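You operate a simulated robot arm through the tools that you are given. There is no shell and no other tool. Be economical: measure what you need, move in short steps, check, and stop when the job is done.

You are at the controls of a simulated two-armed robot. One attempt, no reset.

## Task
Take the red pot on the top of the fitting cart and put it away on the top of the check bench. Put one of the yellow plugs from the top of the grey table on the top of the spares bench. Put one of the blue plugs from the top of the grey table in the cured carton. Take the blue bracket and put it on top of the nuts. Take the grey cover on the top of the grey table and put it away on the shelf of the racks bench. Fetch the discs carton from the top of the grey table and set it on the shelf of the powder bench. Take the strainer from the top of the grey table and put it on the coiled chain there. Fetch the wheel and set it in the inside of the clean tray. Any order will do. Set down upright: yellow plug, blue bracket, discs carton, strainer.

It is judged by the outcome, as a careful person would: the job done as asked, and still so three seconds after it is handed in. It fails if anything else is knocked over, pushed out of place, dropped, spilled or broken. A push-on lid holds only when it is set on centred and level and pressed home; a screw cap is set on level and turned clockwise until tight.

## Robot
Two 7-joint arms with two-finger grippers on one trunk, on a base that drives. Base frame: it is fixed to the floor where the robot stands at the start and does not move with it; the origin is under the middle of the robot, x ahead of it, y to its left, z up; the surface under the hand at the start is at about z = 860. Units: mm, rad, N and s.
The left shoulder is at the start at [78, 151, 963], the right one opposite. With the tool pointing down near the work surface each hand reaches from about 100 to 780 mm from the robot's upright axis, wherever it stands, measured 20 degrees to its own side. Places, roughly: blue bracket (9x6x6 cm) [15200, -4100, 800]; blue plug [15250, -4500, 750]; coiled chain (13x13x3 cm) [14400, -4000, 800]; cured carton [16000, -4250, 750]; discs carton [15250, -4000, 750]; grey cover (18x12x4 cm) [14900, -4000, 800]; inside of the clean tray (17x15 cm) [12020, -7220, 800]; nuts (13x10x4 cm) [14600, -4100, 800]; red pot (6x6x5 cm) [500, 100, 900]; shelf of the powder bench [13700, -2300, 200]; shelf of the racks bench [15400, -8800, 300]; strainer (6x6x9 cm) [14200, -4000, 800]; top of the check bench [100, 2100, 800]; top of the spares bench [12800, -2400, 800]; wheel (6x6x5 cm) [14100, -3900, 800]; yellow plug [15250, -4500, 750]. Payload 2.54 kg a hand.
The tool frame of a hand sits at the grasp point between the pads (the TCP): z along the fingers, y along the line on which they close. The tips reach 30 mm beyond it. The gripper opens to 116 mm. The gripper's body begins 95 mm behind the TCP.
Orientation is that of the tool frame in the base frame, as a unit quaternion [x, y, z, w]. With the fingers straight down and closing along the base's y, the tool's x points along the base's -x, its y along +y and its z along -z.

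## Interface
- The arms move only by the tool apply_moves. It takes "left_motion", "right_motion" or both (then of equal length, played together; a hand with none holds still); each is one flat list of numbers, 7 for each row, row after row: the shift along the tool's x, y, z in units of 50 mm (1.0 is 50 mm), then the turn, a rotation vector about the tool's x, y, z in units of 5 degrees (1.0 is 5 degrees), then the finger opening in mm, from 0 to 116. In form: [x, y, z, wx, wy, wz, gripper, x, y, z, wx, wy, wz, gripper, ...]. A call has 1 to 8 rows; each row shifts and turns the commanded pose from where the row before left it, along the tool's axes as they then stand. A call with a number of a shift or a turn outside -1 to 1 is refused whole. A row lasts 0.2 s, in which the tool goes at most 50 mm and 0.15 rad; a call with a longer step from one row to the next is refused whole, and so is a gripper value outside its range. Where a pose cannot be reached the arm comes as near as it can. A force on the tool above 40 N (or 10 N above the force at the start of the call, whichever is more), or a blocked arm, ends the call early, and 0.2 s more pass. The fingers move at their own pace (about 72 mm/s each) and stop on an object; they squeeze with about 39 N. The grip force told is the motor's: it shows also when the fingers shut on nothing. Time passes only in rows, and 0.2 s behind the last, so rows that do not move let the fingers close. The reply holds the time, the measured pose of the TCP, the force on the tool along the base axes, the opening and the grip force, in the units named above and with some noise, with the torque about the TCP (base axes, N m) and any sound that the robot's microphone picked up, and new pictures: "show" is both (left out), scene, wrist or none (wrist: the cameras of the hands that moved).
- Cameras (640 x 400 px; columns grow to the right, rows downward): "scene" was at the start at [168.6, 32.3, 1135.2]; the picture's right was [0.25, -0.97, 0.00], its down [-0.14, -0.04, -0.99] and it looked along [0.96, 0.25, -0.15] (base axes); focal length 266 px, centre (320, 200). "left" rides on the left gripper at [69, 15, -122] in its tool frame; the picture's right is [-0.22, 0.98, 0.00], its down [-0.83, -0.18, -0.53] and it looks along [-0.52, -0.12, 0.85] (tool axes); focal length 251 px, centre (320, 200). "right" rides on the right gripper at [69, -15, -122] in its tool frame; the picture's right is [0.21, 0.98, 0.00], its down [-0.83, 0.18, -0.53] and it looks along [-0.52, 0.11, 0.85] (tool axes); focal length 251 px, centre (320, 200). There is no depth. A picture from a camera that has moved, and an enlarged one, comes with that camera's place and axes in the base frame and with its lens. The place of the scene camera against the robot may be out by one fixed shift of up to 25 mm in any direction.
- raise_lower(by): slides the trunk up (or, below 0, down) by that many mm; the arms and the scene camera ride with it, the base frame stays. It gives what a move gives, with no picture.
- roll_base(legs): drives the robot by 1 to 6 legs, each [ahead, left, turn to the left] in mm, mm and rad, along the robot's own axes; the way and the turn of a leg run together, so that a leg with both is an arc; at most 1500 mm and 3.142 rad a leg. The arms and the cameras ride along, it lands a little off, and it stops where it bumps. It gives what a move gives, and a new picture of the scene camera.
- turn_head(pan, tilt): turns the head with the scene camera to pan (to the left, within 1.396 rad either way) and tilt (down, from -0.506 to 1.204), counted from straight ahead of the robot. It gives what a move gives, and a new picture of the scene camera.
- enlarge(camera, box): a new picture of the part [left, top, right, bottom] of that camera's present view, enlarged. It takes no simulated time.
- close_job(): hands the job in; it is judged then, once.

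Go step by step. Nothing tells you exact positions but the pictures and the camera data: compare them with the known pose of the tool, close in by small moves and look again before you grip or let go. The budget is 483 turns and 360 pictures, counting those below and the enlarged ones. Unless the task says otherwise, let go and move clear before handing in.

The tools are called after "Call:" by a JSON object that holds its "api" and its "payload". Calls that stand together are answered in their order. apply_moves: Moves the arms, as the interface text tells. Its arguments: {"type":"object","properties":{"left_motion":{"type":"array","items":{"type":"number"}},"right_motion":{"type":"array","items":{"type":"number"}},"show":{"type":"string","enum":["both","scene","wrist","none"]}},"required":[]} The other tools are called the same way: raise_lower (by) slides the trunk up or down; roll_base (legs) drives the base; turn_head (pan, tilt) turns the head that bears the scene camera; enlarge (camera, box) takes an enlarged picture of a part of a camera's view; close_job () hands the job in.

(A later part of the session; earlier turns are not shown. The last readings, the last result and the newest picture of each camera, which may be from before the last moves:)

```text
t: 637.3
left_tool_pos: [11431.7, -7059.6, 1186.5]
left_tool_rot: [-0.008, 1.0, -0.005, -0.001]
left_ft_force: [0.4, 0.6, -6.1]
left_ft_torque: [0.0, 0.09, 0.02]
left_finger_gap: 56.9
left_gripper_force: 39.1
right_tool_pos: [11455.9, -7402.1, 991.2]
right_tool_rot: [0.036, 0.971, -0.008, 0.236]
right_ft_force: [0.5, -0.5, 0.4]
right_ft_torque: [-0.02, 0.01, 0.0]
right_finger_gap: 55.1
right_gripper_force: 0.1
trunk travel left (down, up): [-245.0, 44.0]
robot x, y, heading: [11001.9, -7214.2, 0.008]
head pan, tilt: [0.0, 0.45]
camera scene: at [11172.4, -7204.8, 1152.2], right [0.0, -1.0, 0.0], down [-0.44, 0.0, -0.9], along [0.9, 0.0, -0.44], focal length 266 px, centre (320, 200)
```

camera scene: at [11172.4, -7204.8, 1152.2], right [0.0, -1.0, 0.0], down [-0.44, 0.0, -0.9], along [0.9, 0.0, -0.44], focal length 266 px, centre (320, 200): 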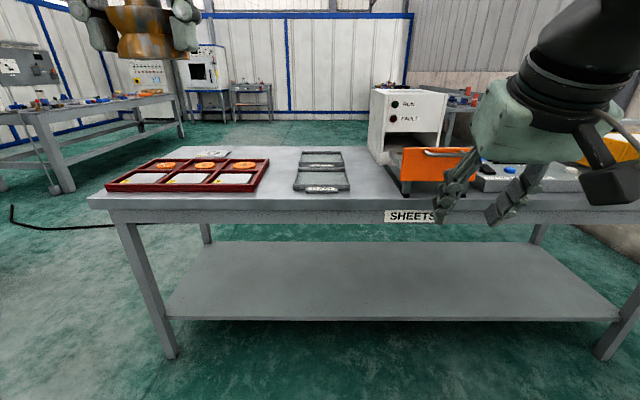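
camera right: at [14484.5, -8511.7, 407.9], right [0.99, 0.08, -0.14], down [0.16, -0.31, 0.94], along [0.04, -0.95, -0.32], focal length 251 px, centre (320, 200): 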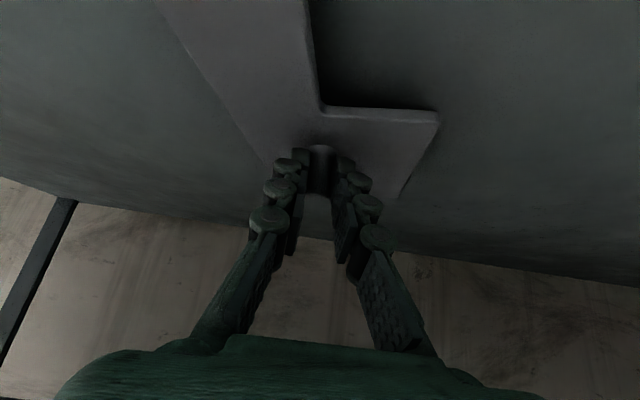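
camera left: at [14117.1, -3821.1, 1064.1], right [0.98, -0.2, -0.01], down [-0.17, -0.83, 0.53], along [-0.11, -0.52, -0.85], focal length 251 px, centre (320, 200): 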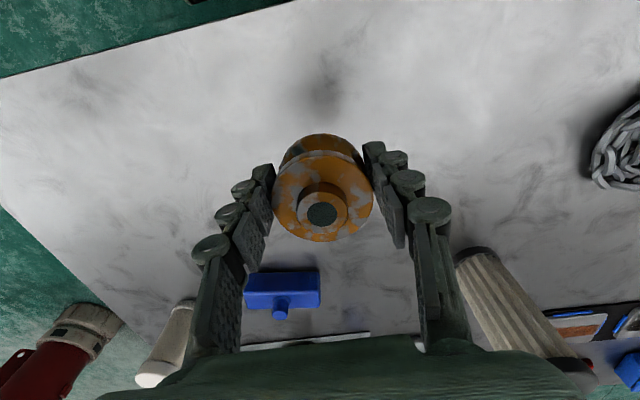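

Call:
{"api": "enlarge", "payload": {"camera": "scene", "box": [270, 135, 390, 215]}}

```text
5.00 times, centred on (330, 175) of scene
camera zoom: at [11172.4, -7204.8, 1152.2], right [0.0, -1.0, 0.0], down [-0.44, 0.0, -0.9], along [0.9, 0.0, -0.44], focal length 1327 px, centre (270, 325)
```

zoom: 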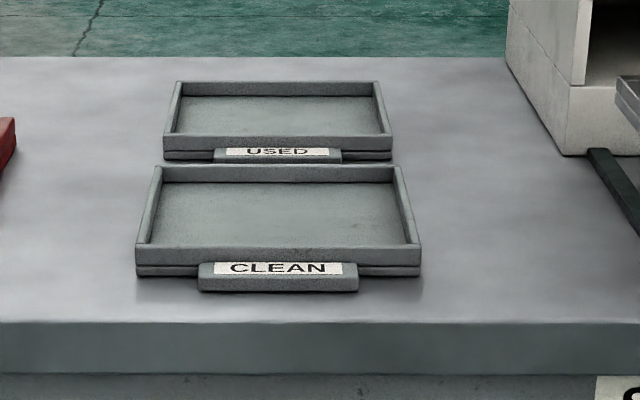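

The near tray from this side is labelled CLEAN. I lift the right hand away and drive up to the table.

Call:
{"api": "apply_moves", "payload": {"right_motion": [0.15, 0, -0.76, 0, 0.5, 0, 55, 0.15, 0, -0.76, 0, 0.5, 0, 55, 0.15, 0, -0.76, 0, 0.5, 0, 55, 0.15, 0, -0.76, 0, 0.5, 0, 55, 0.15, 0, -0.76, 0, 0.5, 0, 55], "show": "none"}}

Call:
{"api": "roll_base", "payload": {"legs": [[0, -155, 0], [500, 0, 0]]}}

Call:
{"api": "turn_head", "payload": {"pan": 0.15, "tilt": 0.7}}

```text
t: 638.5
left_tool_pos: [11431.3, -7060.6, 1185.5]
left_tool_rot: [-0.008, 1.0, -0.005, 0.001]
left_ft_force: [-0.2, -0.6, -5.6]
left_ft_torque: [0.01, 0.05, -0.01]
left_finger_gap: 57.1
left_gripper_force: 38.9
right_tool_pos: [11348.6, -7393.6, 1153.3]
right_tool_rot: [0.037, 0.991, -0.004, 0.128]
right_ft_force: [-0.3, -0.1, 0.6]
right_ft_torque: [0.01, -0.03, -0.01]
right_finger_gap: 54.9
right_gripper_force: 0.1
trunk travel left (down, up): [-245.0, 44.0]
robot x, y, heading: [11003.4, -7213.2, 0.004]
head pan, tilt: [0.0, 0.45]
```

```text
t: 643.1
left_tool_pos: [11934.3, -7211.7, 1186.6]
left_tool_rot: [-0.009, 1.0, -0.005, -0.001]
left_ft_force: [-0.4, 0.4, -5.8]
left_ft_torque: [0.04, 0.08, -0.03]
left_finger_gap: 56.7
left_gripper_force: 39.0
right_tool_pos: [11854.9, -7546.7, 1153.6]
right_tool_rot: [0.035, 0.991, -0.005, 0.129]
right_ft_force: [-0.3, 0.3, -0.3]
right_ft_torque: [0.01, 0.01, 0.0]
right_finger_gap: 54.9
right_gripper_force: 0.0
trunk travel left (down, up): [-245.0, 44.0]
robot x, y, heading: [11505.6, -7369.6, 0.006]
head pan, tilt: [0.0, 0.45]
camera scene: at [11676.1, -7357.7, 1152.1], right [0.01, -1.0, 0.0], down [-0.44, 0.0, -0.9], along [0.9, 0.0, -0.44], focal length 266 px, centre (320, 200)
```

scene: 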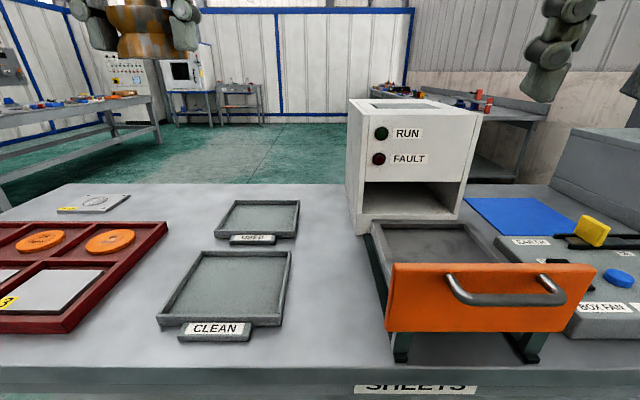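

```text
t: 643.9
left_tool_pos: [11933.8, -7212.4, 1185.9]
left_tool_rot: [-0.009, 1.0, -0.003, 0.0]
left_ft_force: [-1.0, 0.2, -5.1]
left_ft_torque: [0.0, 0.06, 0.01]
left_finger_gap: 56.7
left_gripper_force: 39.0
right_tool_pos: [11853.5, -7546.4, 1153.7]
right_tool_rot: [0.036, 0.991, -0.004, 0.129]
right_ft_force: [-0.3, 0.6, 0.7]
right_ft_torque: [0.02, 0.02, 0.01]
right_finger_gap: 54.9
right_gripper_force: 0.0
trunk travel left (down, up): [-245.0, 44.0]
robot x, y, heading: [11503.2, -7367.4, 0.009]
head pan, tilt: [0.15, 0.7]
camera scene: at [11667.8, -7345.1, 1130.0], right [0.15, -0.99, 0.0], down [-0.64, -0.1, -0.77], along [0.76, 0.12, -0.64], focal length 266 px, centre (320, 200)
```

scene: 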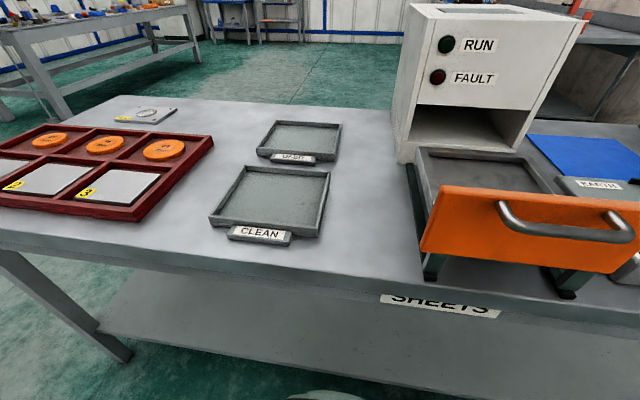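

I lower the left hand toward the tray and view with its camera.

Call:
{"api": "apply_moves", "payload": {"left_motion": [0, 0, 0.9, 0, 0, 0, 30, 0, 0, 0.9, 0, 0, 0, 30, -0.6, 0, 0.7, 0, 0, 0, 30, -0.6, 0.05, 0.7, 0, 0, 0, 30, -0.6, 0.05, 0.7, 0, 0, 0, 30], "show": "wrist"}}

```text
t: 645.1
left_tool_pos: [12025.4, -7208.4, 989.9]
left_tool_rot: [-0.007, 1.0, -0.004, 0.0]
left_ft_force: [0.4, 0.1, -4.8]
left_ft_torque: [-0.04, 0.06, -0.01]
left_finger_gap: 56.6
left_gripper_force: 39.6
right_tool_pos: [11853.3, -7547.0, 1152.7]
right_tool_rot: [0.035, 0.991, -0.004, 0.128]
right_ft_force: [-0.8, 0.6, -0.3]
right_ft_torque: [0.0, 0.0, -0.03]
right_finger_gap: 55.1
right_gripper_force: 0.1
trunk travel left (down, up): [-245.0, 44.0]
robot x, y, heading: [11501.9, -7367.5, 0.007]
head pan, tilt: [0.15, 0.7]
camera left: at [11955.2, -7193.0, 1111.5], right [0.2, 0.98, -0.01], down [0.83, -0.16, 0.53], along [0.52, -0.11, -0.85], focal length 251 px, centre (320, 200)
```

left: 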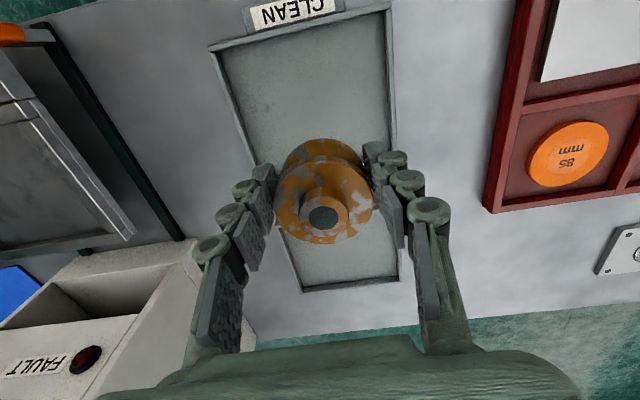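

The clean tray's inside centre is about [12020, −7218]. I align and lower.

Call:
{"api": "apply_moves", "payload": {"left_motion": [0.1, -0.2, 0.7, 0, 0, 0, 30, 0, 0, 0.8, 0, 0, 0, 30, 0, 0, 0.9, 0, 0, 0, 30, 0, 0, 0.3, 0, 0, 0, 30], "show": "both"}}

```text
t: 646.1
left_tool_pos: [12017.6, -7218.7, 855.8]
left_tool_rot: [-0.008, 1.0, -0.004, -0.001]
left_ft_force: [-0.3, 0.0, -5.7]
left_ft_torque: [0.0, 0.04, -0.01]
left_finger_gap: 56.5
left_gripper_force: 38.9
right_tool_pos: [11852.6, -7547.2, 1154.1]
right_tool_rot: [0.036, 0.991, -0.005, 0.128]
right_ft_force: [-0.4, 0.7, 0.2]
right_ft_torque: [0.01, 0.02, 0.0]
right_finger_gap: 55.0
right_gripper_force: 0.2
trunk travel left (down, up): [-245.0, 44.0]
robot x, y, heading: [11507.6, -7366.2, 0.003]
head pan, tilt: [0.15, 0.7]
camera scene: at [11667.9, -7345.0, 1130.0], right [0.15, -0.99, 0.0], down [-0.64, -0.1, -0.76], along [0.76, 0.12, -0.64], focal length 266 px, centre (320, 200)
camera left: at [11948.7, -7203.9, 977.1], right [0.2, 0.98, -0.01], down [0.83, -0.16, 0.53], along [0.52, -0.11, -0.85], focal length 251 px, centre (320, 200)
```

scene: 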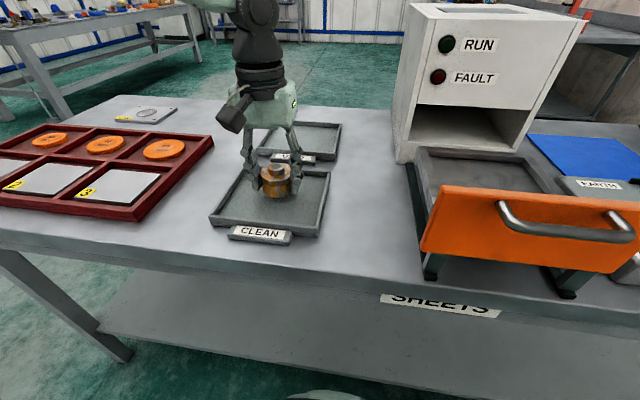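
left: 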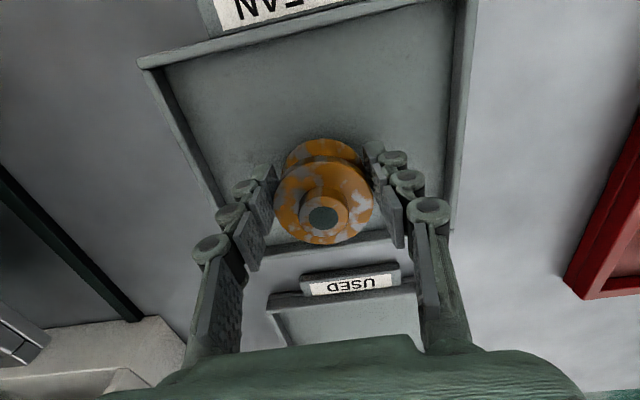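

Call:
{"api": "apply_moves", "payload": {"left_motion": [0, 0, 0.3, 0, 0, 0, 30, 0, 0, 0.12, 0, 0, 0, 30, 0, 0, 0.06, 0, 0, 0, 30, 0, 0, 0.06, 0, 0, 0, 30], "show": "none"}}

```text
t: 647.1
left_tool_pos: [12019.3, -7219.4, 836.6]
left_tool_rot: [-0.008, 1.0, -0.003, 0.005]
left_ft_force: [-9.4, 1.7, 19.6]
left_ft_torque: [0.66, 0.53, 0.26]
left_finger_gap: 56.9
left_gripper_force: 38.7
right_tool_pos: [11850.1, -7547.7, 1153.7]
right_tool_rot: [0.035, 0.991, -0.005, 0.129]
right_ft_force: [0.5, -0.4, 1.3]
right_ft_torque: [-0.01, -0.01, -0.02]
right_finger_gap: 55.1
right_gripper_force: 0.1
trunk travel left (down, up): [-245.0, 44.0]
robot x, y, heading: [11505.1, -7366.9, 0.005]
head pan, tilt: [0.15, 0.7]
stopped in row 4 (left hand): the force on the tool passed its limit at 44 N (the readings are from after the stop); the commanded pose is now the measured one
```

Contact. I ease, release and rise.

Call:
{"api": "apply_moves", "payload": {"left_motion": [0, 0, -0.04, 0, 0, 0, 30, 0, 0, 0, 0, 0, 0, 85, 0, 0, 0, 0, 0, 0, 85, 0, 0, -0.5, 0, 0, 0, 85, 0, 0, -0.9, 0, 0, 0, 85, 0, 0, -0.9, 0, 0, 0, 85, 0, 0, -0.9, 0, 0, 0, 85], "show": "scene"}}

Call:
{"api": "enlarge", "payload": {"camera": "scene", "box": [190, 110, 360, 260]}}

```text
t: 648.7
left_tool_pos: [12020.0, -7217.4, 997.6]
left_tool_rot: [-0.009, 1.0, -0.004, 0.003]
left_ft_force: [0.3, 0.0, 0.4]
left_ft_torque: [-0.01, 0.0, 0.01]
left_finger_gap: 85.0
left_gripper_force: 0.0
right_tool_pos: [11852.9, -7547.1, 1153.7]
right_tool_rot: [0.036, 0.991, -0.005, 0.128]
right_ft_force: [0.2, 0.5, 0.2]
right_ft_torque: [-0.02, -0.01, -0.02]
right_finger_gap: 55.1
right_gripper_force: 0.1
trunk travel left (down, up): [-245.0, 44.0]
robot x, y, heading: [11505.8, -7369.5, 0.007]
head pan, tilt: [0.15, 0.7]
camera scene: at [11667.3, -7345.2, 1130.0], right [0.15, -0.99, 0.0], down [-0.64, -0.1, -0.77], along [0.76, 0.12, -0.64], focal length 266 px, centre (320, 200)
```

scene: 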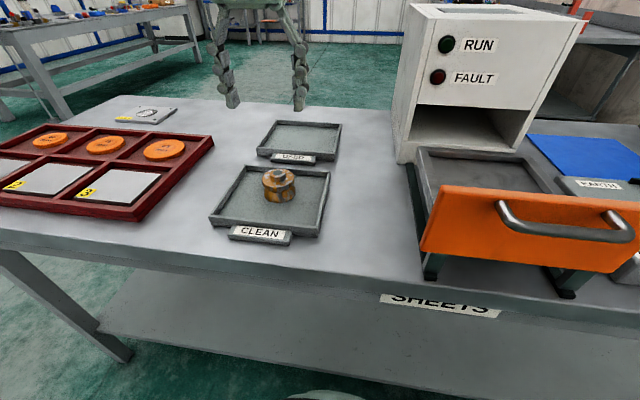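

```text
2.67 times, centred on (275, 185) of scene
camera zoom: at [11667.3, -7345.2, 1130.0], right [0.15, -0.99, 0.0], down [-0.64, -0.1, -0.77], along [0.76, 0.12, -0.64], focal length 708 px, centre (440, 240)
```

zoom: 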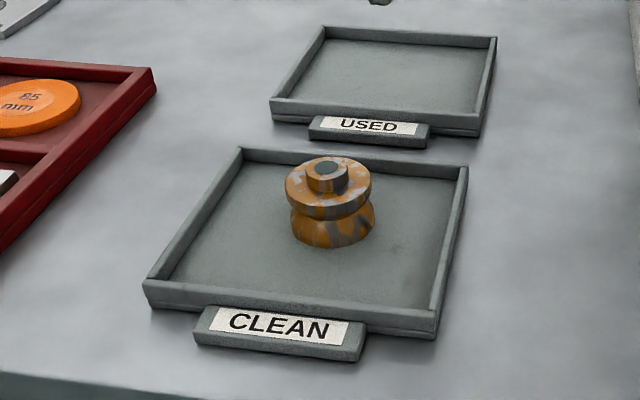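

The wheel sits inside the clean tray. Now the plugs: I back off and drive round to the south side of the grey table.

Call:
{"api": "apply_moves", "payload": {"left_motion": [0.5, 0, -0.6, 0, 0, 0, 85, 0.5, 0, -0.5, 0, 0, 0, 85, 0.5, 0, 0, 0, 0, 0, 85], "right_motion": [0, 0, 0, 0, 1, 0, 85, 0, 0, 0, 0, 1, 0, 85, 0, 0, 0, 0, 0.93, 0, 85], "show": "none"}}

Call:
{"api": "roll_base", "payload": {"legs": [[-550, 0, 0], [0, 720, 0], [0, 710, 0], [1450, 0, 0], [700, 0, 0]]}}

Call:
{"api": "turn_head", "payload": {"pan": 0.2, "tilt": 0.25}}

```text
t: 649.5
left_tool_pos: [11945.2, -7219.2, 1050.0]
left_tool_rot: [-0.009, 1.0, -0.004, 0.004]
left_ft_force: [-0.4, -0.5, 0.2]
left_ft_torque: [0.01, -0.05, 0.02]
left_finger_gap: 85.1
left_gripper_force: 0.1
right_tool_pos: [11851.3, -7546.9, 1153.0]
right_tool_rot: [0.035, 0.999, -0.001, 0.001]
right_ft_force: [0.2, -1.0, -0.2]
right_ft_torque: [0.0, -0.02, -0.03]
right_finger_gap: 84.9
right_gripper_force: 0.1
trunk travel left (down, up): [-245.0, 44.0]
robot x, y, heading: [11504.2, -7372.1, 0.005]
head pan, tilt: [0.15, 0.7]
```

```text
t: 676.8
left_tool_pos: [13530.2, -5781.7, 1050.1]
left_tool_rot: [-0.005, 1.0, -0.005, 0.004]
left_ft_force: [-0.5, -0.8, 0.1]
left_ft_torque: [-0.04, 0.02, 0.0]
left_finger_gap: 84.9
left_gripper_force: 0.0
right_tool_pos: [13434.2, -6109.2, 1153.5]
right_tool_rot: [0.04, 0.999, -0.001, 0.002]
right_ft_force: [0.8, -0.1, -0.2]
right_ft_torque: [-0.02, 0.02, 0.02]
right_finger_gap: 85.0
right_gripper_force: 0.0
trunk travel left (down, up): [-245.0, 44.0]
robot x, y, heading: [13086.8, -5927.8, 0.003]
head pan, tilt: [0.15, 0.7]
camera scene: at [13251.2, -5905.3, 1130.0], right [0.15, -0.99, 0.0], down [-0.64, -0.1, -0.76], along [0.76, 0.11, -0.64], focal length 266 px, centre (320, 200)
```

scene: 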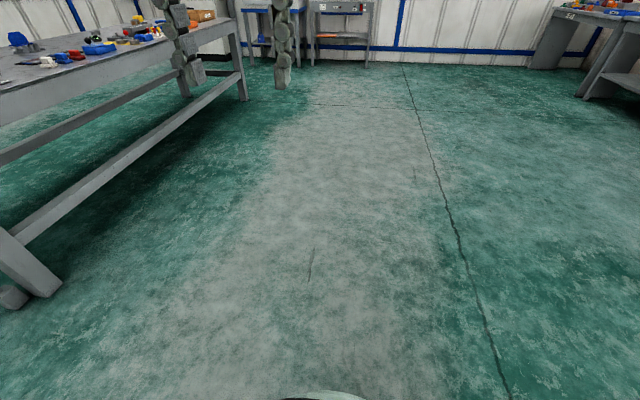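

```text
t: 677.7
left_tool_pos: [13529.5, -5780.7, 1049.9]
left_tool_rot: [-0.005, 1.0, -0.005, 0.004]
left_ft_force: [0.5, 0.4, -0.3]
left_ft_torque: [-0.02, 0.0, 0.0]
left_finger_gap: 84.8
left_gripper_force: 0.2
right_tool_pos: [13434.1, -6108.3, 1152.9]
right_tool_rot: [0.039, 0.999, 0.0, 0.002]
right_ft_force: [0.9, -0.3, 0.3]
right_ft_torque: [0.0, -0.02, -0.03]
right_finger_gap: 85.0
right_gripper_force: 0.1
trunk travel left (down, up): [-245.0, 44.0]
robot x, y, heading: [13088.8, -5928.3, -0.0]
head pan, tilt: [0.201, 0.25]
camera scene: at [13258.5, -5899.4, 1170.8], right [0.2, -0.98, 0.0], down [-0.24, -0.05, -0.97], along [0.95, 0.19, -0.25], focal length 266 px, centre (320, 200)
```

scene: 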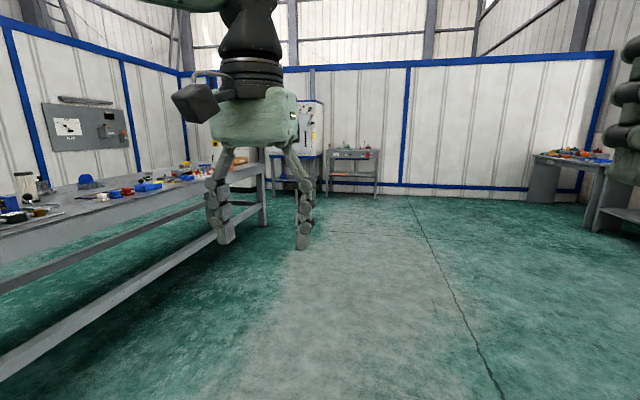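

Call:
{"api": "roll_base", "payload": {"legs": [[1100, 0, 0], [1080, 0, 0], [0, 0, 1.57], [850, 0, 0]]}}

Call:
{"api": "turn_head", "payload": {"pan": 0.0, "tilt": 0.65}}

```text
t: 696.5
left_tool_pos: [15104.2, -4638.8, 1050.7]
left_tool_rot: [0.714, -0.7, 0.0, -0.005]
left_ft_force: [0.1, -0.4, 0.8]
left_ft_torque: [-0.01, -0.05, 0.01]
left_finger_gap: 84.7
left_gripper_force: 0.1
right_tool_pos: [15433.4, -4730.1, 1153.1]
right_tool_rot: [-0.682, 0.731, 0.0, 0.002]
right_ft_force: [0.3, -0.3, 0.2]
right_ft_torque: [-0.05, 0.04, 0.01]
right_finger_gap: 84.8
right_gripper_force: 0.0
trunk travel left (down, up): [-245.0, 44.0]
robot x, y, heading: [15254.0, -5077.1, 1.579]
head pan, tilt: [0.201, 0.25]
camera scene: at [15244.5, -4909.9, 1170.8], right [0.98, 0.21, 0.0], down [0.05, -0.24, -0.97], along [-0.2, 0.95, -0.25], focal length 266 px, centre (320, 200)
```

scene: 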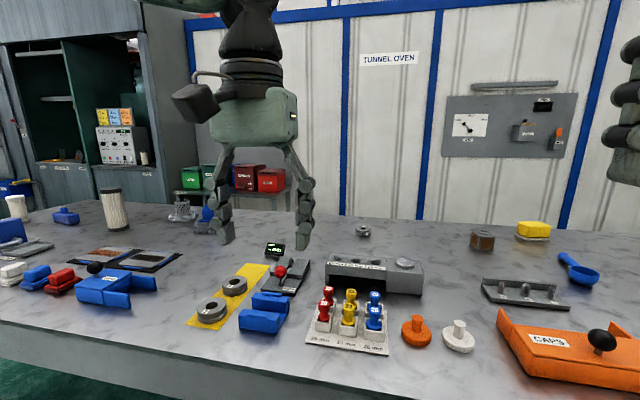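

```text
t: 697.4
left_tool_pos: [15103.1, -4638.8, 1050.8]
left_tool_rot: [0.714, -0.7, 0.0, -0.005]
left_ft_force: [-0.4, -0.5, -0.2]
left_ft_torque: [-0.02, -0.01, -0.03]
left_finger_gap: 85.0
left_gripper_force: 0.0
right_tool_pos: [15433.2, -4730.0, 1153.3]
right_tool_rot: [-0.682, 0.731, 0.003, 0.002]
right_ft_force: [-0.6, -0.3, 0.5]
right_ft_torque: [0.01, 0.02, -0.01]
right_finger_gap: 85.0
right_gripper_force: 0.1
trunk travel left (down, up): [-245.0, 44.0]
robot x, y, heading: [15253.7, -5080.3, 1.579]
head pan, tilt: [0.0, 0.649]
camera scene: at [15263.1, -4914.7, 1134.5], right [1.0, 0.01, 0.0], down [0.0, -0.6, -0.8], along [-0.01, 0.8, -0.6], focal length 266 px, centre (320, 200)
```

scene: 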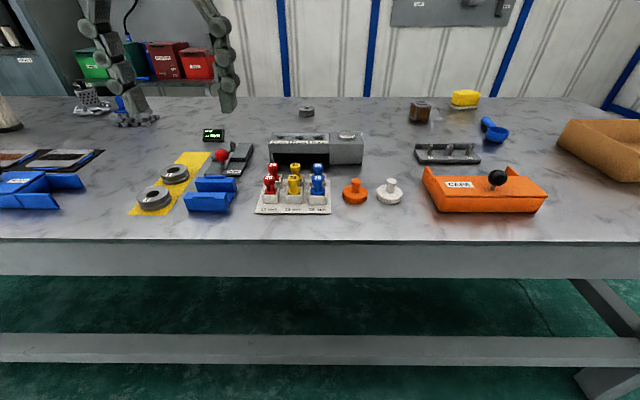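

Call:
{"api": "enlarge", "payload": {"camera": "scene", "box": [245, 155, 345, 225]}}

```text
5.71 times, centred on (295, 190) of scene
camera zoom: at [15263.1, -4914.7, 1134.5], right [1.0, 0.01, 0.0], down [0.0, -0.6, -0.8], along [-0.01, 0.8, -0.6], focal length 1517 px, centre (463, 257)
```

zoom: 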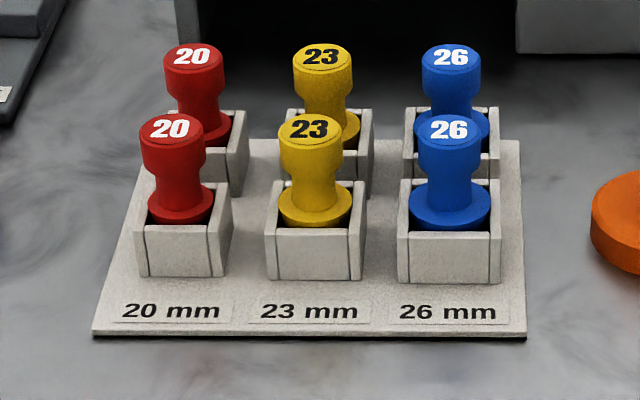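

Sockets hold two plugs per colour; I'll take the front blue (26) with the right hand and the front yellow (23) with the left. First position for the blue one.

Call:
{"api": "roll_base", "payload": {"legs": [[90, 125, -0.008]]}}

Call:
{"api": "apply_moves", "payload": {"right_motion": [0, -0.5, 0.9, 0, 0, 0, 60, -0.5, -0.5, 0.7, 0, 0, 0, 50, -0.5, -0.3, 0.7, 0, 0, 0, 44, -0.5, 0, 0.7, 0, 0, 0, 44], "show": "both"}}

```text
t: 699.3
left_tool_pos: [14982.2, -4545.3, 1050.5]
left_tool_rot: [0.711, -0.703, 0.0, -0.005]
left_ft_force: [-0.1, -0.7, 0.4]
left_ft_torque: [-0.02, -0.01, -0.02]
left_finger_gap: 85.2
left_gripper_force: 0.1
right_tool_pos: [15309.2, -4641.5, 1154.2]
right_tool_rot: [-0.679, 0.734, 0.001, 0.002]
right_ft_force: [0.2, -0.2, 0.1]
right_ft_torque: [-0.01, -0.02, -0.02]
right_finger_gap: 84.9
right_gripper_force: 0.0
trunk travel left (down, up): [-245.0, 44.0]
robot x, y, heading: [15129.9, -4989.5, 1.567]
head pan, tilt: [0.0, 0.649]
camera scene: at [15138.6, -4824.3, 1134.4], right [1.0, 0.0, 0.0], down [0.0, -0.6, -0.8], along [0.0, 0.8, -0.6], focal length 266 px, centre (320, 200)
```

scene: 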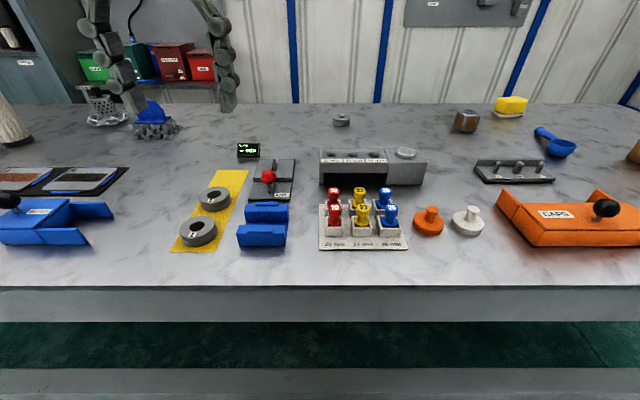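

```text
refused: row 1 steps farther than a row can; nothing moved
```

Call:
{"api": "apply_moves", "payload": {"right_motion": [-0.52, 0.13, 0.647, 0, 0, -0.88, 60, -0.52, 0.13, 0.647, 0, 0, 0, 55, -0.52, 0.13, 0.647, 0, 0, 0, 50, -0.52, 0.13, 0.647, 0, 0, 0, 44, -0.52, 0.13, 0.647, 0, 0, 0, 44, -0.52, 0.13, 0.647, 0, 0, 0, 44], "show": "wrist"}}

```text
t: 700.7
left_tool_pos: [14982.6, -4546.8, 1051.4]
left_tool_rot: [0.711, -0.703, 0.0, -0.006]
left_ft_force: [0.0, 0.4, 0.2]
left_ft_torque: [-0.03, -0.04, -0.01]
left_finger_gap: 85.2
left_gripper_force: 0.0
right_tool_pos: [15272.4, -4485.1, 958.4]
right_tool_rot: [-0.706, 0.708, 0.002, 0.002]
right_ft_force: [0.8, -0.7, 0.6]
right_ft_torque: [0.02, 0.01, 0.02]
right_finger_gap: 44.3
right_gripper_force: 0.0
trunk travel left (down, up): [-245.0, 44.0]
robot x, y, heading: [15126.8, -4986.2, 1.573]
head pan, tilt: [0.0, 0.649]
camera right: at [15288.9, -4553.8, 1078.7], right [-0.98, -0.21, 0.0], down [-0.18, 0.82, 0.54], along [-0.11, 0.52, -0.84], focal length 251 px, centre (320, 200)
```

right: 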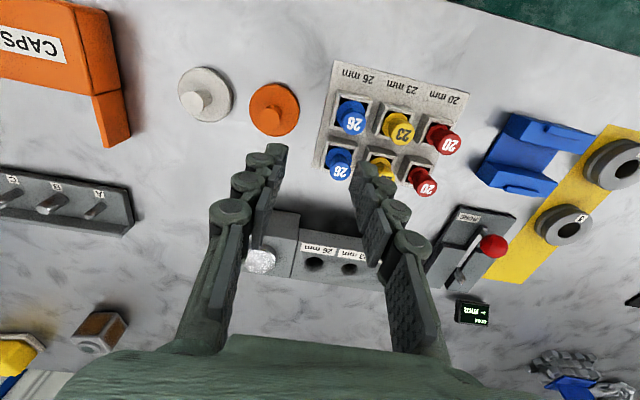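

Call:
{"api": "apply_moves", "payload": {"right_motion": [0.36, 0.46, 0.4, 0, 0, 0, 44, 0, 0, 0.6, 0, 0, 0, 44], "show": "wrist"}}

```text
t: 701.3
left_tool_pos: [14983.2, -4546.0, 1051.3]
left_tool_rot: [0.71, -0.704, 0.0, -0.005]
left_ft_force: [0.4, 0.2, -0.6]
left_ft_torque: [0.0, 0.01, -0.02]
left_finger_gap: 84.8
left_gripper_force: 0.1
right_tool_pos: [15249.8, -4503.5, 906.5]
right_tool_rot: [-0.706, 0.708, 0.001, 0.002]
right_ft_force: [0.2, -0.6, 0.7]
right_ft_torque: [0.02, 0.0, -0.01]
right_finger_gap: 43.8
right_gripper_force: 0.0
trunk travel left (down, up): [-245.0, 44.0]
robot x, y, heading: [15126.9, -4989.1, 1.573]
head pan, tilt: [0.0, 0.649]
camera right: at [15266.8, -4572.6, 1029.0], right [-0.98, -0.21, 0.0], down [-0.18, 0.82, 0.54], along [-0.11, 0.52, -0.84], focal length 251 px, centre (320, 200)
```

right: 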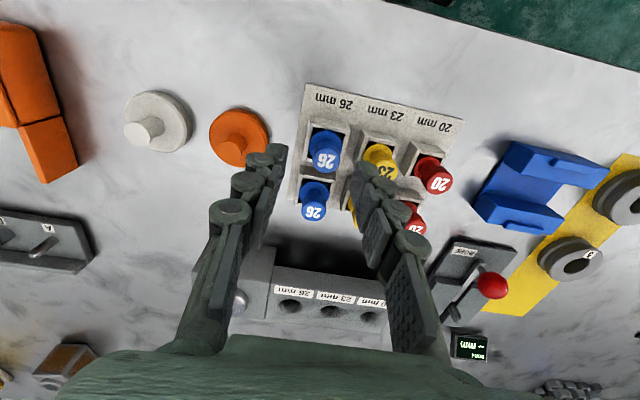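

Aligned. I narrow to 36 mm, descend to z ≈ 857 and grip.

Call:
{"api": "apply_moves", "payload": {"right_motion": [0, 0.075, 0, 0, 0, 0, 36, 0, 0, 0.5, 0, 0, 0, 36, 0, 0, 0.48, 0, 0, 0, 36], "show": "wrist"}}

Call:
{"api": "enlarge", "payload": {"camera": "scene", "box": [310, 170, 430, 260]}}

```text
t: 702.1
left_tool_pos: [14982.3, -4547.4, 1050.0]
left_tool_rot: [0.711, -0.703, 0.001, -0.005]
left_ft_force: [0.7, 0.4, 0.4]
left_ft_torque: [-0.02, -0.02, 0.02]
left_finger_gap: 85.2
left_gripper_force: 0.0
right_tool_pos: [15245.8, -4503.0, 860.5]
right_tool_rot: [-0.706, 0.708, 0.001, 0.001]
right_ft_force: [0.3, -0.3, 0.0]
right_ft_torque: [0.01, 0.02, -0.01]
right_finger_gap: 35.9
right_gripper_force: 0.1
trunk travel left (down, up): [-245.0, 44.0]
robot x, y, heading: [15130.3, -4990.8, 1.57]
head pan, tilt: [0.0, 0.649]
camera right: at [15263.1, -4571.9, 981.5], right [-0.98, -0.21, 0.0], down [-0.18, 0.82, 0.54], along [-0.11, 0.52, -0.84], focal length 251 px, centre (320, 200)
```

right: 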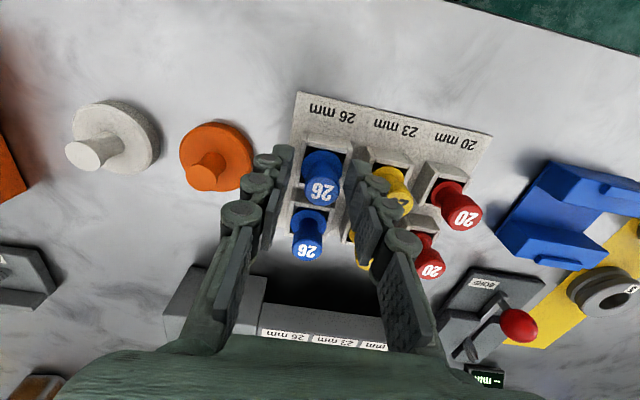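

```text
4.44 times, centred on (370, 215) of scene
camera zoom: at [15138.9, -4824.4, 1134.4], right [1.0, 0.0, 0.0], down [0.0, -0.6, -0.8], along [0.0, 0.8, -0.6], focal length 1180 px, centre (98, 133)
```

zoom: 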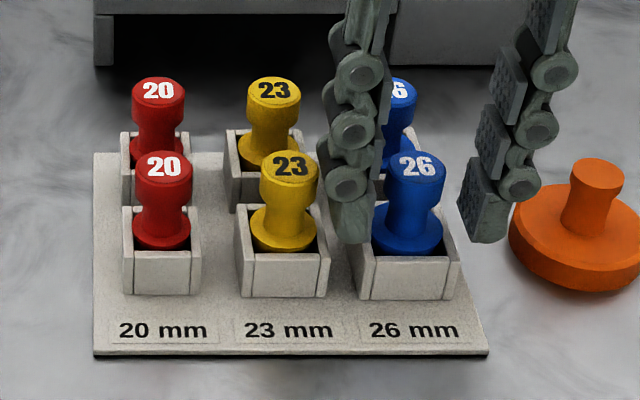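

Centred on the blue plug. Close and lift.

Call:
{"api": "apply_moves", "payload": {"right_motion": [0, 0, 0.04, 0, 0, 0, 8, 0, 0, 0, 0, 0, 0, 8, 0, 0, -0.3, 0, 0, 0, 8, 0, 0, -0.6, 0, 0, 0, 8, 0, 0, -0.8, 0, 0, 0, 8], "show": "wrist"}}

Call:
{"api": "enlarge", "payload": {"camera": "scene", "box": [310, 130, 450, 260]}}

```text
t: 703.3
left_tool_pos: [14982.6, -4547.5, 1050.3]
left_tool_rot: [0.711, -0.703, 0.0, -0.007]
left_ft_force: [0.4, -0.8, -0.1]
left_ft_torque: [0.0, -0.01, -0.01]
left_finger_gap: 85.0
left_gripper_force: 0.0
right_tool_pos: [15245.8, -4503.4, 942.4]
right_tool_rot: [-0.707, 0.708, 0.001, 0.001]
right_ft_force: [-1.0, -0.1, 0.3]
right_ft_torque: [0.04, -0.02, 0.03]
right_finger_gap: 17.4
right_gripper_force: 39.1
trunk travel left (down, up): [-245.0, 44.0]
robot x, y, heading: [15130.3, -4986.9, 1.576]
head pan, tilt: [0.0, 0.649]
camera right: at [15263.1, -4572.6, 1064.5], right [-0.98, -0.21, 0.0], down [-0.18, 0.82, 0.54], along [-0.11, 0.52, -0.84], focal length 251 px, centre (320, 200)
```

right: 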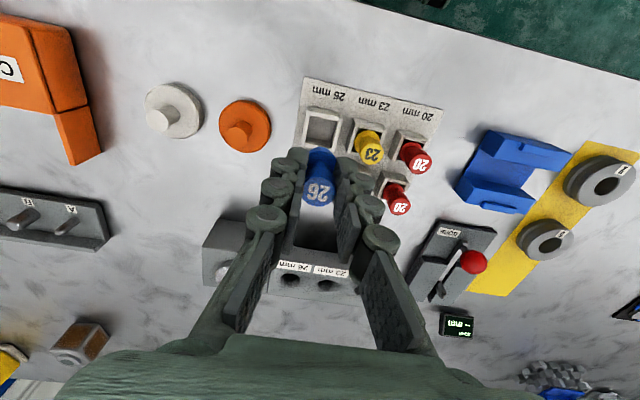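

```text
3.08 times, centred on (380, 195) of scene
camera zoom: at [15138.8, -4824.8, 1134.4], right [1.0, 0.0, 0.0], down [0.0, -0.6, -0.8], along [0.0, 0.8, -0.6], focal length 817 px, centre (135, 215)
```

zoom: 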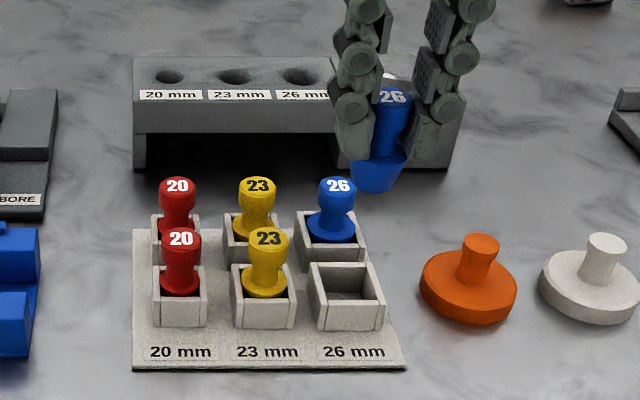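

Blue plug held. I raise it and shift the base so the left hand can take the front yellow plug.

Call:
{"api": "apply_moves", "payload": {"right_motion": [0.2, -0.4, -0.8, 0, 0, 0, 8, 0.2, -0.4, -0.8, 0, 0, 0, 8], "show": "none"}}

Call:
{"api": "roll_base", "payload": {"legs": [[0, -225, 0]]}}

Call:
{"api": "apply_moves", "payload": {"left_motion": [-0.3, 0, 0.6, 0, 0, 0, 50, -0.3, 0, 0.6, 0, 0, 0, 42, -0.2, 0, 0.6, 0, 0, 0, 36], "show": "wrist"}}

```text
t: 703.9
left_tool_pos: [14981.6, -4549.9, 1051.0]
left_tool_rot: [0.711, -0.703, 0.0, -0.005]
left_ft_force: [0.5, -0.2, 0.5]
left_ft_torque: [0.0, 0.0, -0.01]
left_finger_gap: 84.9
left_gripper_force: 0.0
right_tool_pos: [15286.8, -4524.0, 1022.3]
right_tool_rot: [-0.706, 0.708, 0.001, 0.002]
right_ft_force: [-0.2, -0.4, -0.8]
right_ft_torque: [-0.02, -0.02, -0.03]
right_finger_gap: 17.9
right_gripper_force: 39.0
trunk travel left (down, up): [-245.0, 44.0]
robot x, y, heading: [15125.3, -4989.4, 1.569]
head pan, tilt: [0.0, 0.649]
```

```text
t: 706.6
left_tool_pos: [15206.3, -4547.1, 1051.2]
left_tool_rot: [0.711, -0.703, -0.001, -0.006]
left_ft_force: [-0.1, 0.4, -0.1]
left_ft_torque: [0.03, 0.01, -0.02]
left_finger_gap: 84.7
left_gripper_force: 0.1
right_tool_pos: [15511.0, -4523.6, 1022.5]
right_tool_rot: [-0.707, 0.707, 0.001, 0.001]
right_ft_force: [-0.6, -0.6, -1.0]
right_ft_torque: [-0.04, 0.01, 0.02]
right_finger_gap: 17.8
right_gripper_force: 39.6
trunk travel left (down, up): [-245.0, 44.0]
robot x, y, heading: [15354.5, -4989.1, 1.572]
head pan, tilt: [0.0, 0.649]
camera scene: at [15363.4, -4824.7, 1134.4], right [1.0, 0.0, 0.0], down [0.0, -0.6, -0.8], along [0.0, 0.8, -0.6], focal length 266 px, centre (320, 200)
```

scene: 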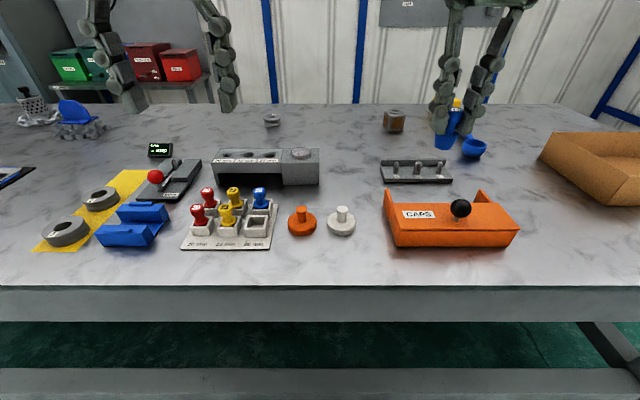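

```text
t: 707.4
left_tool_pos: [15206.1, -4506.0, 959.8]
left_tool_rot: [0.711, -0.703, 0.001, -0.006]
left_ft_force: [-1.0, -0.7, -0.5]
left_ft_torque: [0.0, 0.02, -0.01]
left_finger_gap: 35.9
left_gripper_force: 0.1
right_tool_pos: [15510.5, -4522.4, 1022.7]
right_tool_rot: [-0.707, 0.707, 0.001, 0.001]
right_ft_force: [0.3, 0.5, -0.4]
right_ft_torque: [0.01, 0.03, -0.04]
right_finger_gap: 17.8
right_gripper_force: 38.8
trunk travel left (down, up): [-245.0, 44.0]
robot x, y, heading: [15347.1, -4986.6, 1.569]
head pan, tilt: [0.0, 0.649]
camera left: at [15189.7, -4576.4, 1080.8], right [-0.98, 0.2, -0.01], down [0.17, 0.82, 0.54], along [0.11, 0.53, -0.84], focal length 251 px, centre (320, 200)
```

left: 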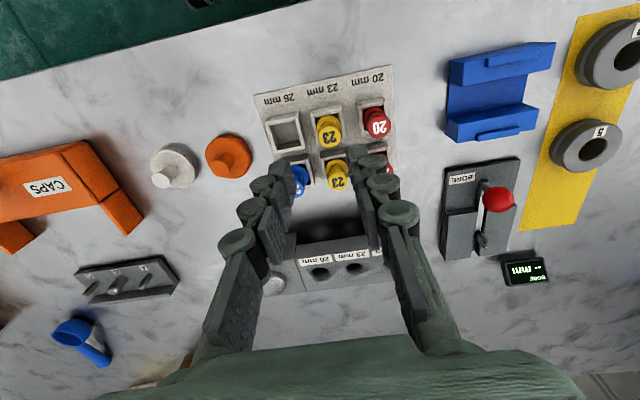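

Call:
{"api": "apply_moves", "payload": {"left_motion": [-0.08, 0.16, 0.4, 0, 0, 0, 36, 0, 0, 0.7, 0, 0, 0, 36], "show": "wrist"}}

```text
t: 708.0
left_tool_pos: [15198.1, -4502.7, 905.4]
left_tool_rot: [0.711, -0.703, 0.001, -0.007]
left_ft_force: [0.0, 0.0, 0.4]
left_ft_torque: [-0.02, 0.0, 0.0]
left_finger_gap: 36.1
left_gripper_force: 0.1
right_tool_pos: [15509.1, -4522.5, 1023.2]
right_tool_rot: [-0.707, 0.707, 0.001, 0.001]
right_ft_force: [-0.1, 0.1, 0.0]
right_ft_torque: [-0.02, -0.01, 0.01]
right_finger_gap: 18.1
right_gripper_force: 38.6
trunk travel left (down, up): [-245.0, 44.0]
robot x, y, heading: [15349.4, -4989.5, 1.571]
head pan, tilt: [0.0, 0.649]
camera left: at [15183.2, -4572.8, 1024.9], right [-0.98, 0.2, -0.01], down [0.17, 0.82, 0.54], along [0.12, 0.53, -0.84], focal length 251 px, centre (320, 200)
```

left: 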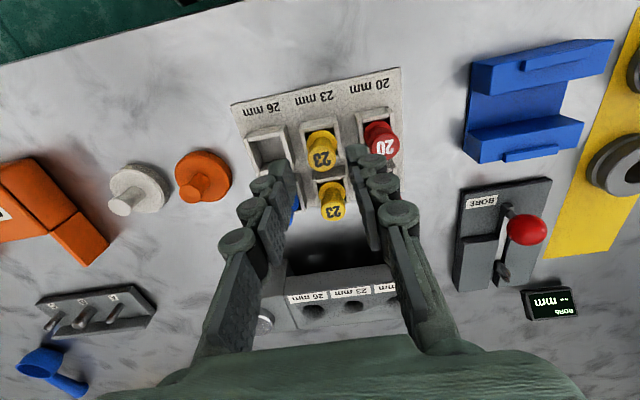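

Call:
{"api": "apply_moves", "payload": {"left_motion": [0, 0, 0.5, 0, 0, 0, 36, 0, 0, 0.44, 0, 0, 0, 36], "show": "wrist"}}

Call:
{"api": "enlarge", "payload": {"camera": "scene", "box": [170, 160, 290, 260]}}

```text
t: 708.6
left_tool_pos: [15199.6, -4502.3, 858.0]
left_tool_rot: [0.711, -0.703, -0.001, -0.006]
left_ft_force: [0.3, 0.0, -0.3]
left_ft_torque: [-0.03, 0.02, 0.02]
left_finger_gap: 35.9
left_gripper_force: 0.1
right_tool_pos: [15510.4, -4523.7, 1022.6]
right_tool_rot: [-0.707, 0.707, 0.001, 0.001]
right_ft_force: [-0.6, 0.4, -0.8]
right_ft_torque: [0.02, 0.02, 0.0]
right_finger_gap: 17.6
right_gripper_force: 39.0
trunk travel left (down, up): [-245.0, 44.0]
robot x, y, heading: [15352.7, -4987.0, 1.572]
head pan, tilt: [0.0, 0.649]
camera left: at [15183.8, -4572.6, 978.4], right [-0.98, 0.2, -0.01], down [0.17, 0.82, 0.54], along [0.11, 0.53, -0.84], focal length 251 px, centre (320, 200)
```

left: 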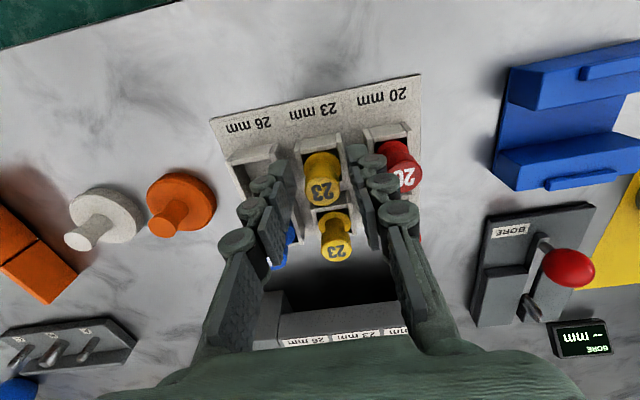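

```text
4.00 times, centred on (230, 210) of scene
camera zoom: at [15363.2, -4824.5, 1134.4], right [1.0, 0.0, 0.0], down [0.0, -0.6, -0.8], along [0.0, 0.8, -0.6], focal length 1062 px, centre (680, 160)
```

zoom: 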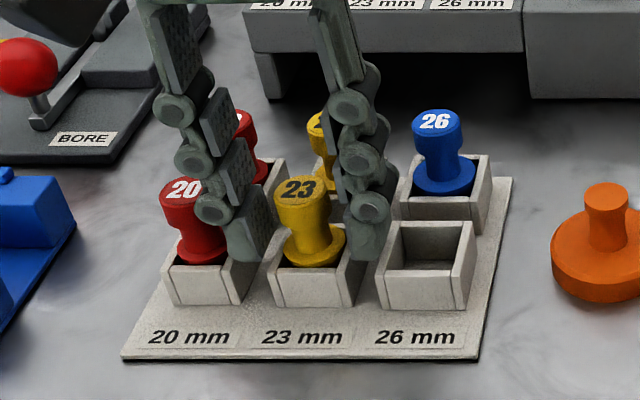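

Straddling the front yellow plug cleanly. Close and lift.

Call:
{"api": "apply_moves", "payload": {"left_motion": [0, 0, 0, 0, 0, 0, 8, 0, 0, 0, 0, 0, 0, 8, 0, 0, -0.3, 0, 0, 0, 8, 0, 0, -0.6, 0, 0, 0, 8, 0, 0, -0.8, 0, 0, 0, 8, 0.2, 0, -0.8, 0, 0, 0, 8, 0.2, 0, -0.8, 0, 0, 0, 8], "show": "both"}}

Call:
{"api": "enlarge", "payload": {"camera": "scene", "box": [150, 60, 330, 260]}}

```text
t: 710.2
left_tool_pos: [15198.5, -4524.7, 1023.3]
left_tool_rot: [0.712, -0.702, 0.0, -0.005]
left_ft_force: [-0.7, 0.4, 0.6]
left_ft_torque: [0.01, 0.0, -0.03]
left_finger_gap: 17.5
left_gripper_force: 39.4
right_tool_pos: [15511.2, -4523.3, 1023.3]
right_tool_rot: [-0.707, 0.707, 0.001, 0.001]
right_ft_force: [-0.4, -0.1, -0.1]
right_ft_torque: [-0.01, 0.01, 0.01]
right_finger_gap: 17.7
right_gripper_force: 39.1
trunk travel left (down, up): [-245.0, 44.0]
robot x, y, heading: [15352.6, -4990.0, 1.569]
head pan, tilt: [0.0, 0.649]
camera scene: at [15363.3, -4825.0, 1134.4], right [1.0, 0.0, 0.0], down [0.0, -0.6, -0.8], along [0.0, 0.8, -0.6], focal length 266 px, centre (320, 200)
camera left: at [15181.9, -4594.0, 1144.9], right [-0.98, 0.2, -0.01], down [0.17, 0.82, 0.54], along [0.11, 0.53, -0.84], focal length 251 px, centre (320, 200)
```

scene: 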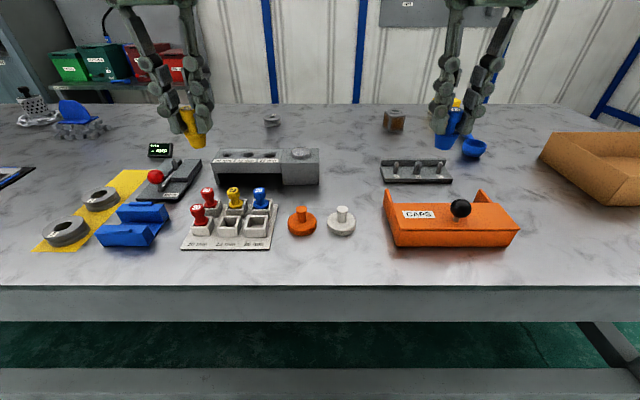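
left: 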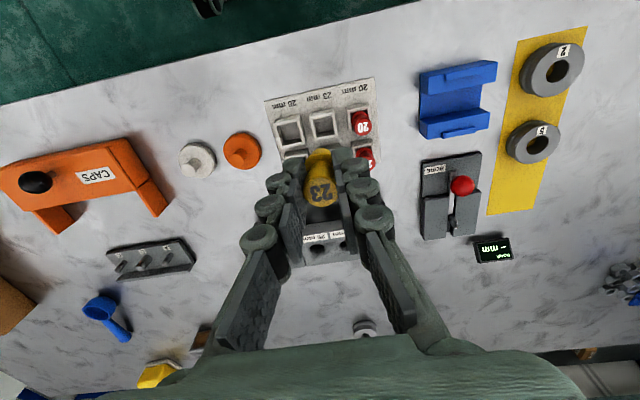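

```text
2.00 times, centred on (240, 160) of scene
camera zoom: at [15363.3, -4825.0, 1134.4], right [1.0, 0.0, 0.0], down [0.0, -0.6, -0.8], along [0.0, 0.8, -0.6], focal length 531 px, centre (480, 280)
```

zoom: 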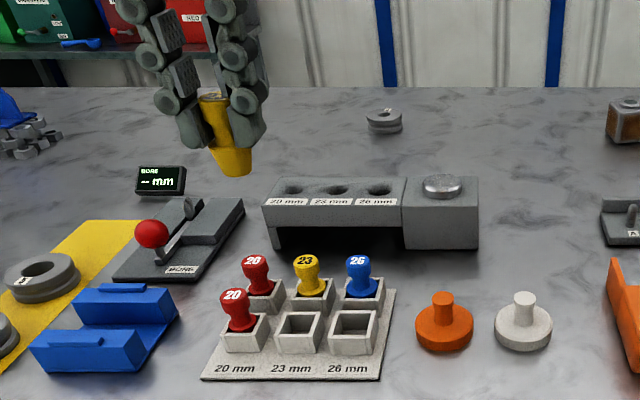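

Both plugs are held. I slide right to the open carton.

Call:
{"api": "roll_base", "payload": {"legs": [[0, -470, 0]]}}

Call:
{"api": "apply_moves", "payload": {"right_motion": [-0.6, 0, 0, 0, 0, 0, 8, -0.6, 0, 0, 0, 0, 0, 8, -0.6, 0, 0, 0, 0, 0, 8], "show": "wrist"}}

```text
t: 715.3
left_tool_pos: [15666.4, -4522.7, 1023.7]
left_tool_rot: [0.712, -0.703, 0.001, -0.006]
left_ft_force: [0.2, -0.7, 0.0]
left_ft_torque: [0.01, -0.03, -0.01]
left_finger_gap: 17.8
left_gripper_force: 39.2
right_tool_pos: [15978.0, -4523.0, 1022.7]
right_tool_rot: [0.708, -0.706, -0.001, -0.002]
right_ft_force: [0.5, 0.6, -0.1]
right_ft_torque: [0.04, 0.01, -0.03]
right_finger_gap: 17.9
right_gripper_force: 38.6
trunk travel left (down, up): [-245.0, 44.0]
robot x, y, heading: [15823.2, -4988.7, 1.577]
head pan, tilt: [0.0, 0.649]
camera scene: at [15832.0, -4824.4, 1134.4], right [1.0, 0.0, 0.0], down [0.0, -0.6, -0.8], along [0.0, 0.8, -0.6], focal length 266 px, centre (320, 200)
```

scene: 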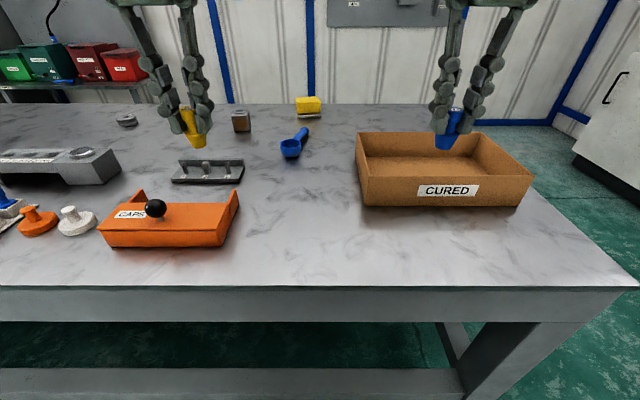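

```text
t: 716.1
left_tool_pos: [15667.0, -4522.2, 1024.7]
left_tool_rot: [0.712, -0.702, 0.001, -0.005]
left_ft_force: [0.0, 0.6, -0.5]
left_ft_torque: [0.0, -0.02, 0.0]
left_finger_gap: 17.7
left_gripper_force: 38.9
right_tool_pos: [15979.0, -4431.5, 1022.2]
right_tool_rot: [0.707, -0.707, 0.0, -0.001]
right_ft_force: [0.5, 0.0, -0.2]
right_ft_torque: [-0.01, 0.0, 0.01]
right_finger_gap: 17.5
right_gripper_force: 39.0
trunk travel left (down, up): [-245.0, 44.0]
robot x, y, heading: [15821.5, -4984.5, 1.57]
head pan, tilt: [0.0, 0.649]
camera right: at [15995.9, -4500.4, 1144.0], right [-0.98, -0.21, 0.0], down [-0.18, 0.82, 0.54], along [-0.11, 0.52, -0.84], focal length 251 px, centre (320, 200)
```

right: 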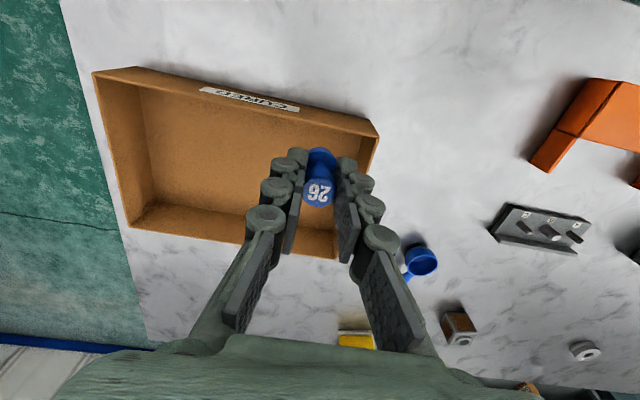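

The carton is labelled CURED; its inside spans about x 15940–16235, y −4405 to −4190. I move over it and lower the plug.

Call:
{"api": "apply_moves", "payload": {"right_motion": [-0.7, -0.3, 0, 0, 0, 0, 8, -0.7, -0.3, 0, 0, 0, 0, 8, -0.7, -0.25, 0, 0, 0, 0, 8, 0, 0, 0.8, 0, 0, 0, 8, 0, 0, 0.8, 0, 0, 0, 8], "show": "both"}}

```text
t: 717.3
left_tool_pos: [15665.7, -4522.8, 1023.0]
left_tool_rot: [0.711, -0.703, 0.001, -0.006]
left_ft_force: [0.1, -0.3, 0.2]
left_ft_torque: [-0.02, -0.04, -0.01]
left_finger_gap: 17.8
left_gripper_force: 38.6
right_tool_pos: [16041.3, -4360.0, 933.5]
right_tool_rot: [0.708, -0.707, -0.002, -0.001]
right_ft_force: [0.1, -0.7, -1.1]
right_ft_torque: [0.01, -0.02, 0.03]
right_finger_gap: 17.9
right_gripper_force: 39.1
right hand out of reach, approached as far as the arm can: row 2, 3
trunk travel left (down, up): [-245.0, 44.0]
robot x, y, heading: [15819.5, -4987.8, 1.572]
head pan, tilt: [0.0, 0.649]
camera scene: at [15832.0, -4824.1, 1134.4], right [1.0, 0.0, 0.0], down [0.0, -0.6, -0.8], along [0.0, 0.8, -0.6], focal length 266 px, centre (320, 200)
camera right: at [16058.4, -4429.3, 1055.4], right [-0.98, -0.22, 0.0], down [-0.18, 0.82, 0.54], along [-0.11, 0.52, -0.84], focal length 251 px, centre (320, 200)
```

scene: 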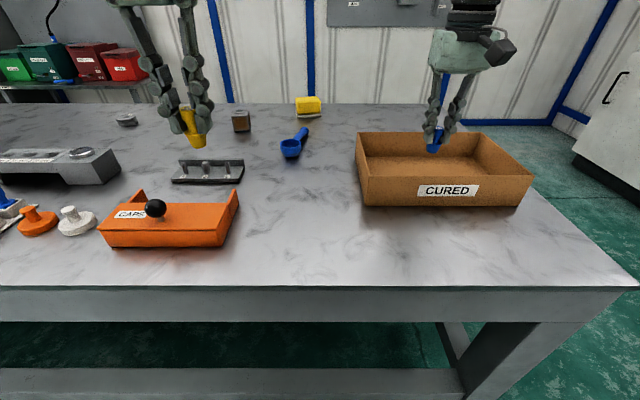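
right: 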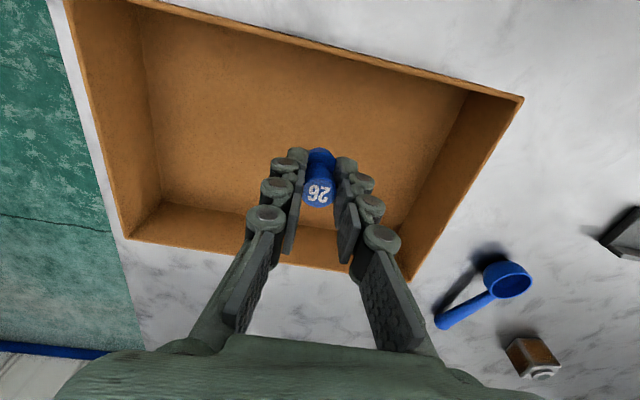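

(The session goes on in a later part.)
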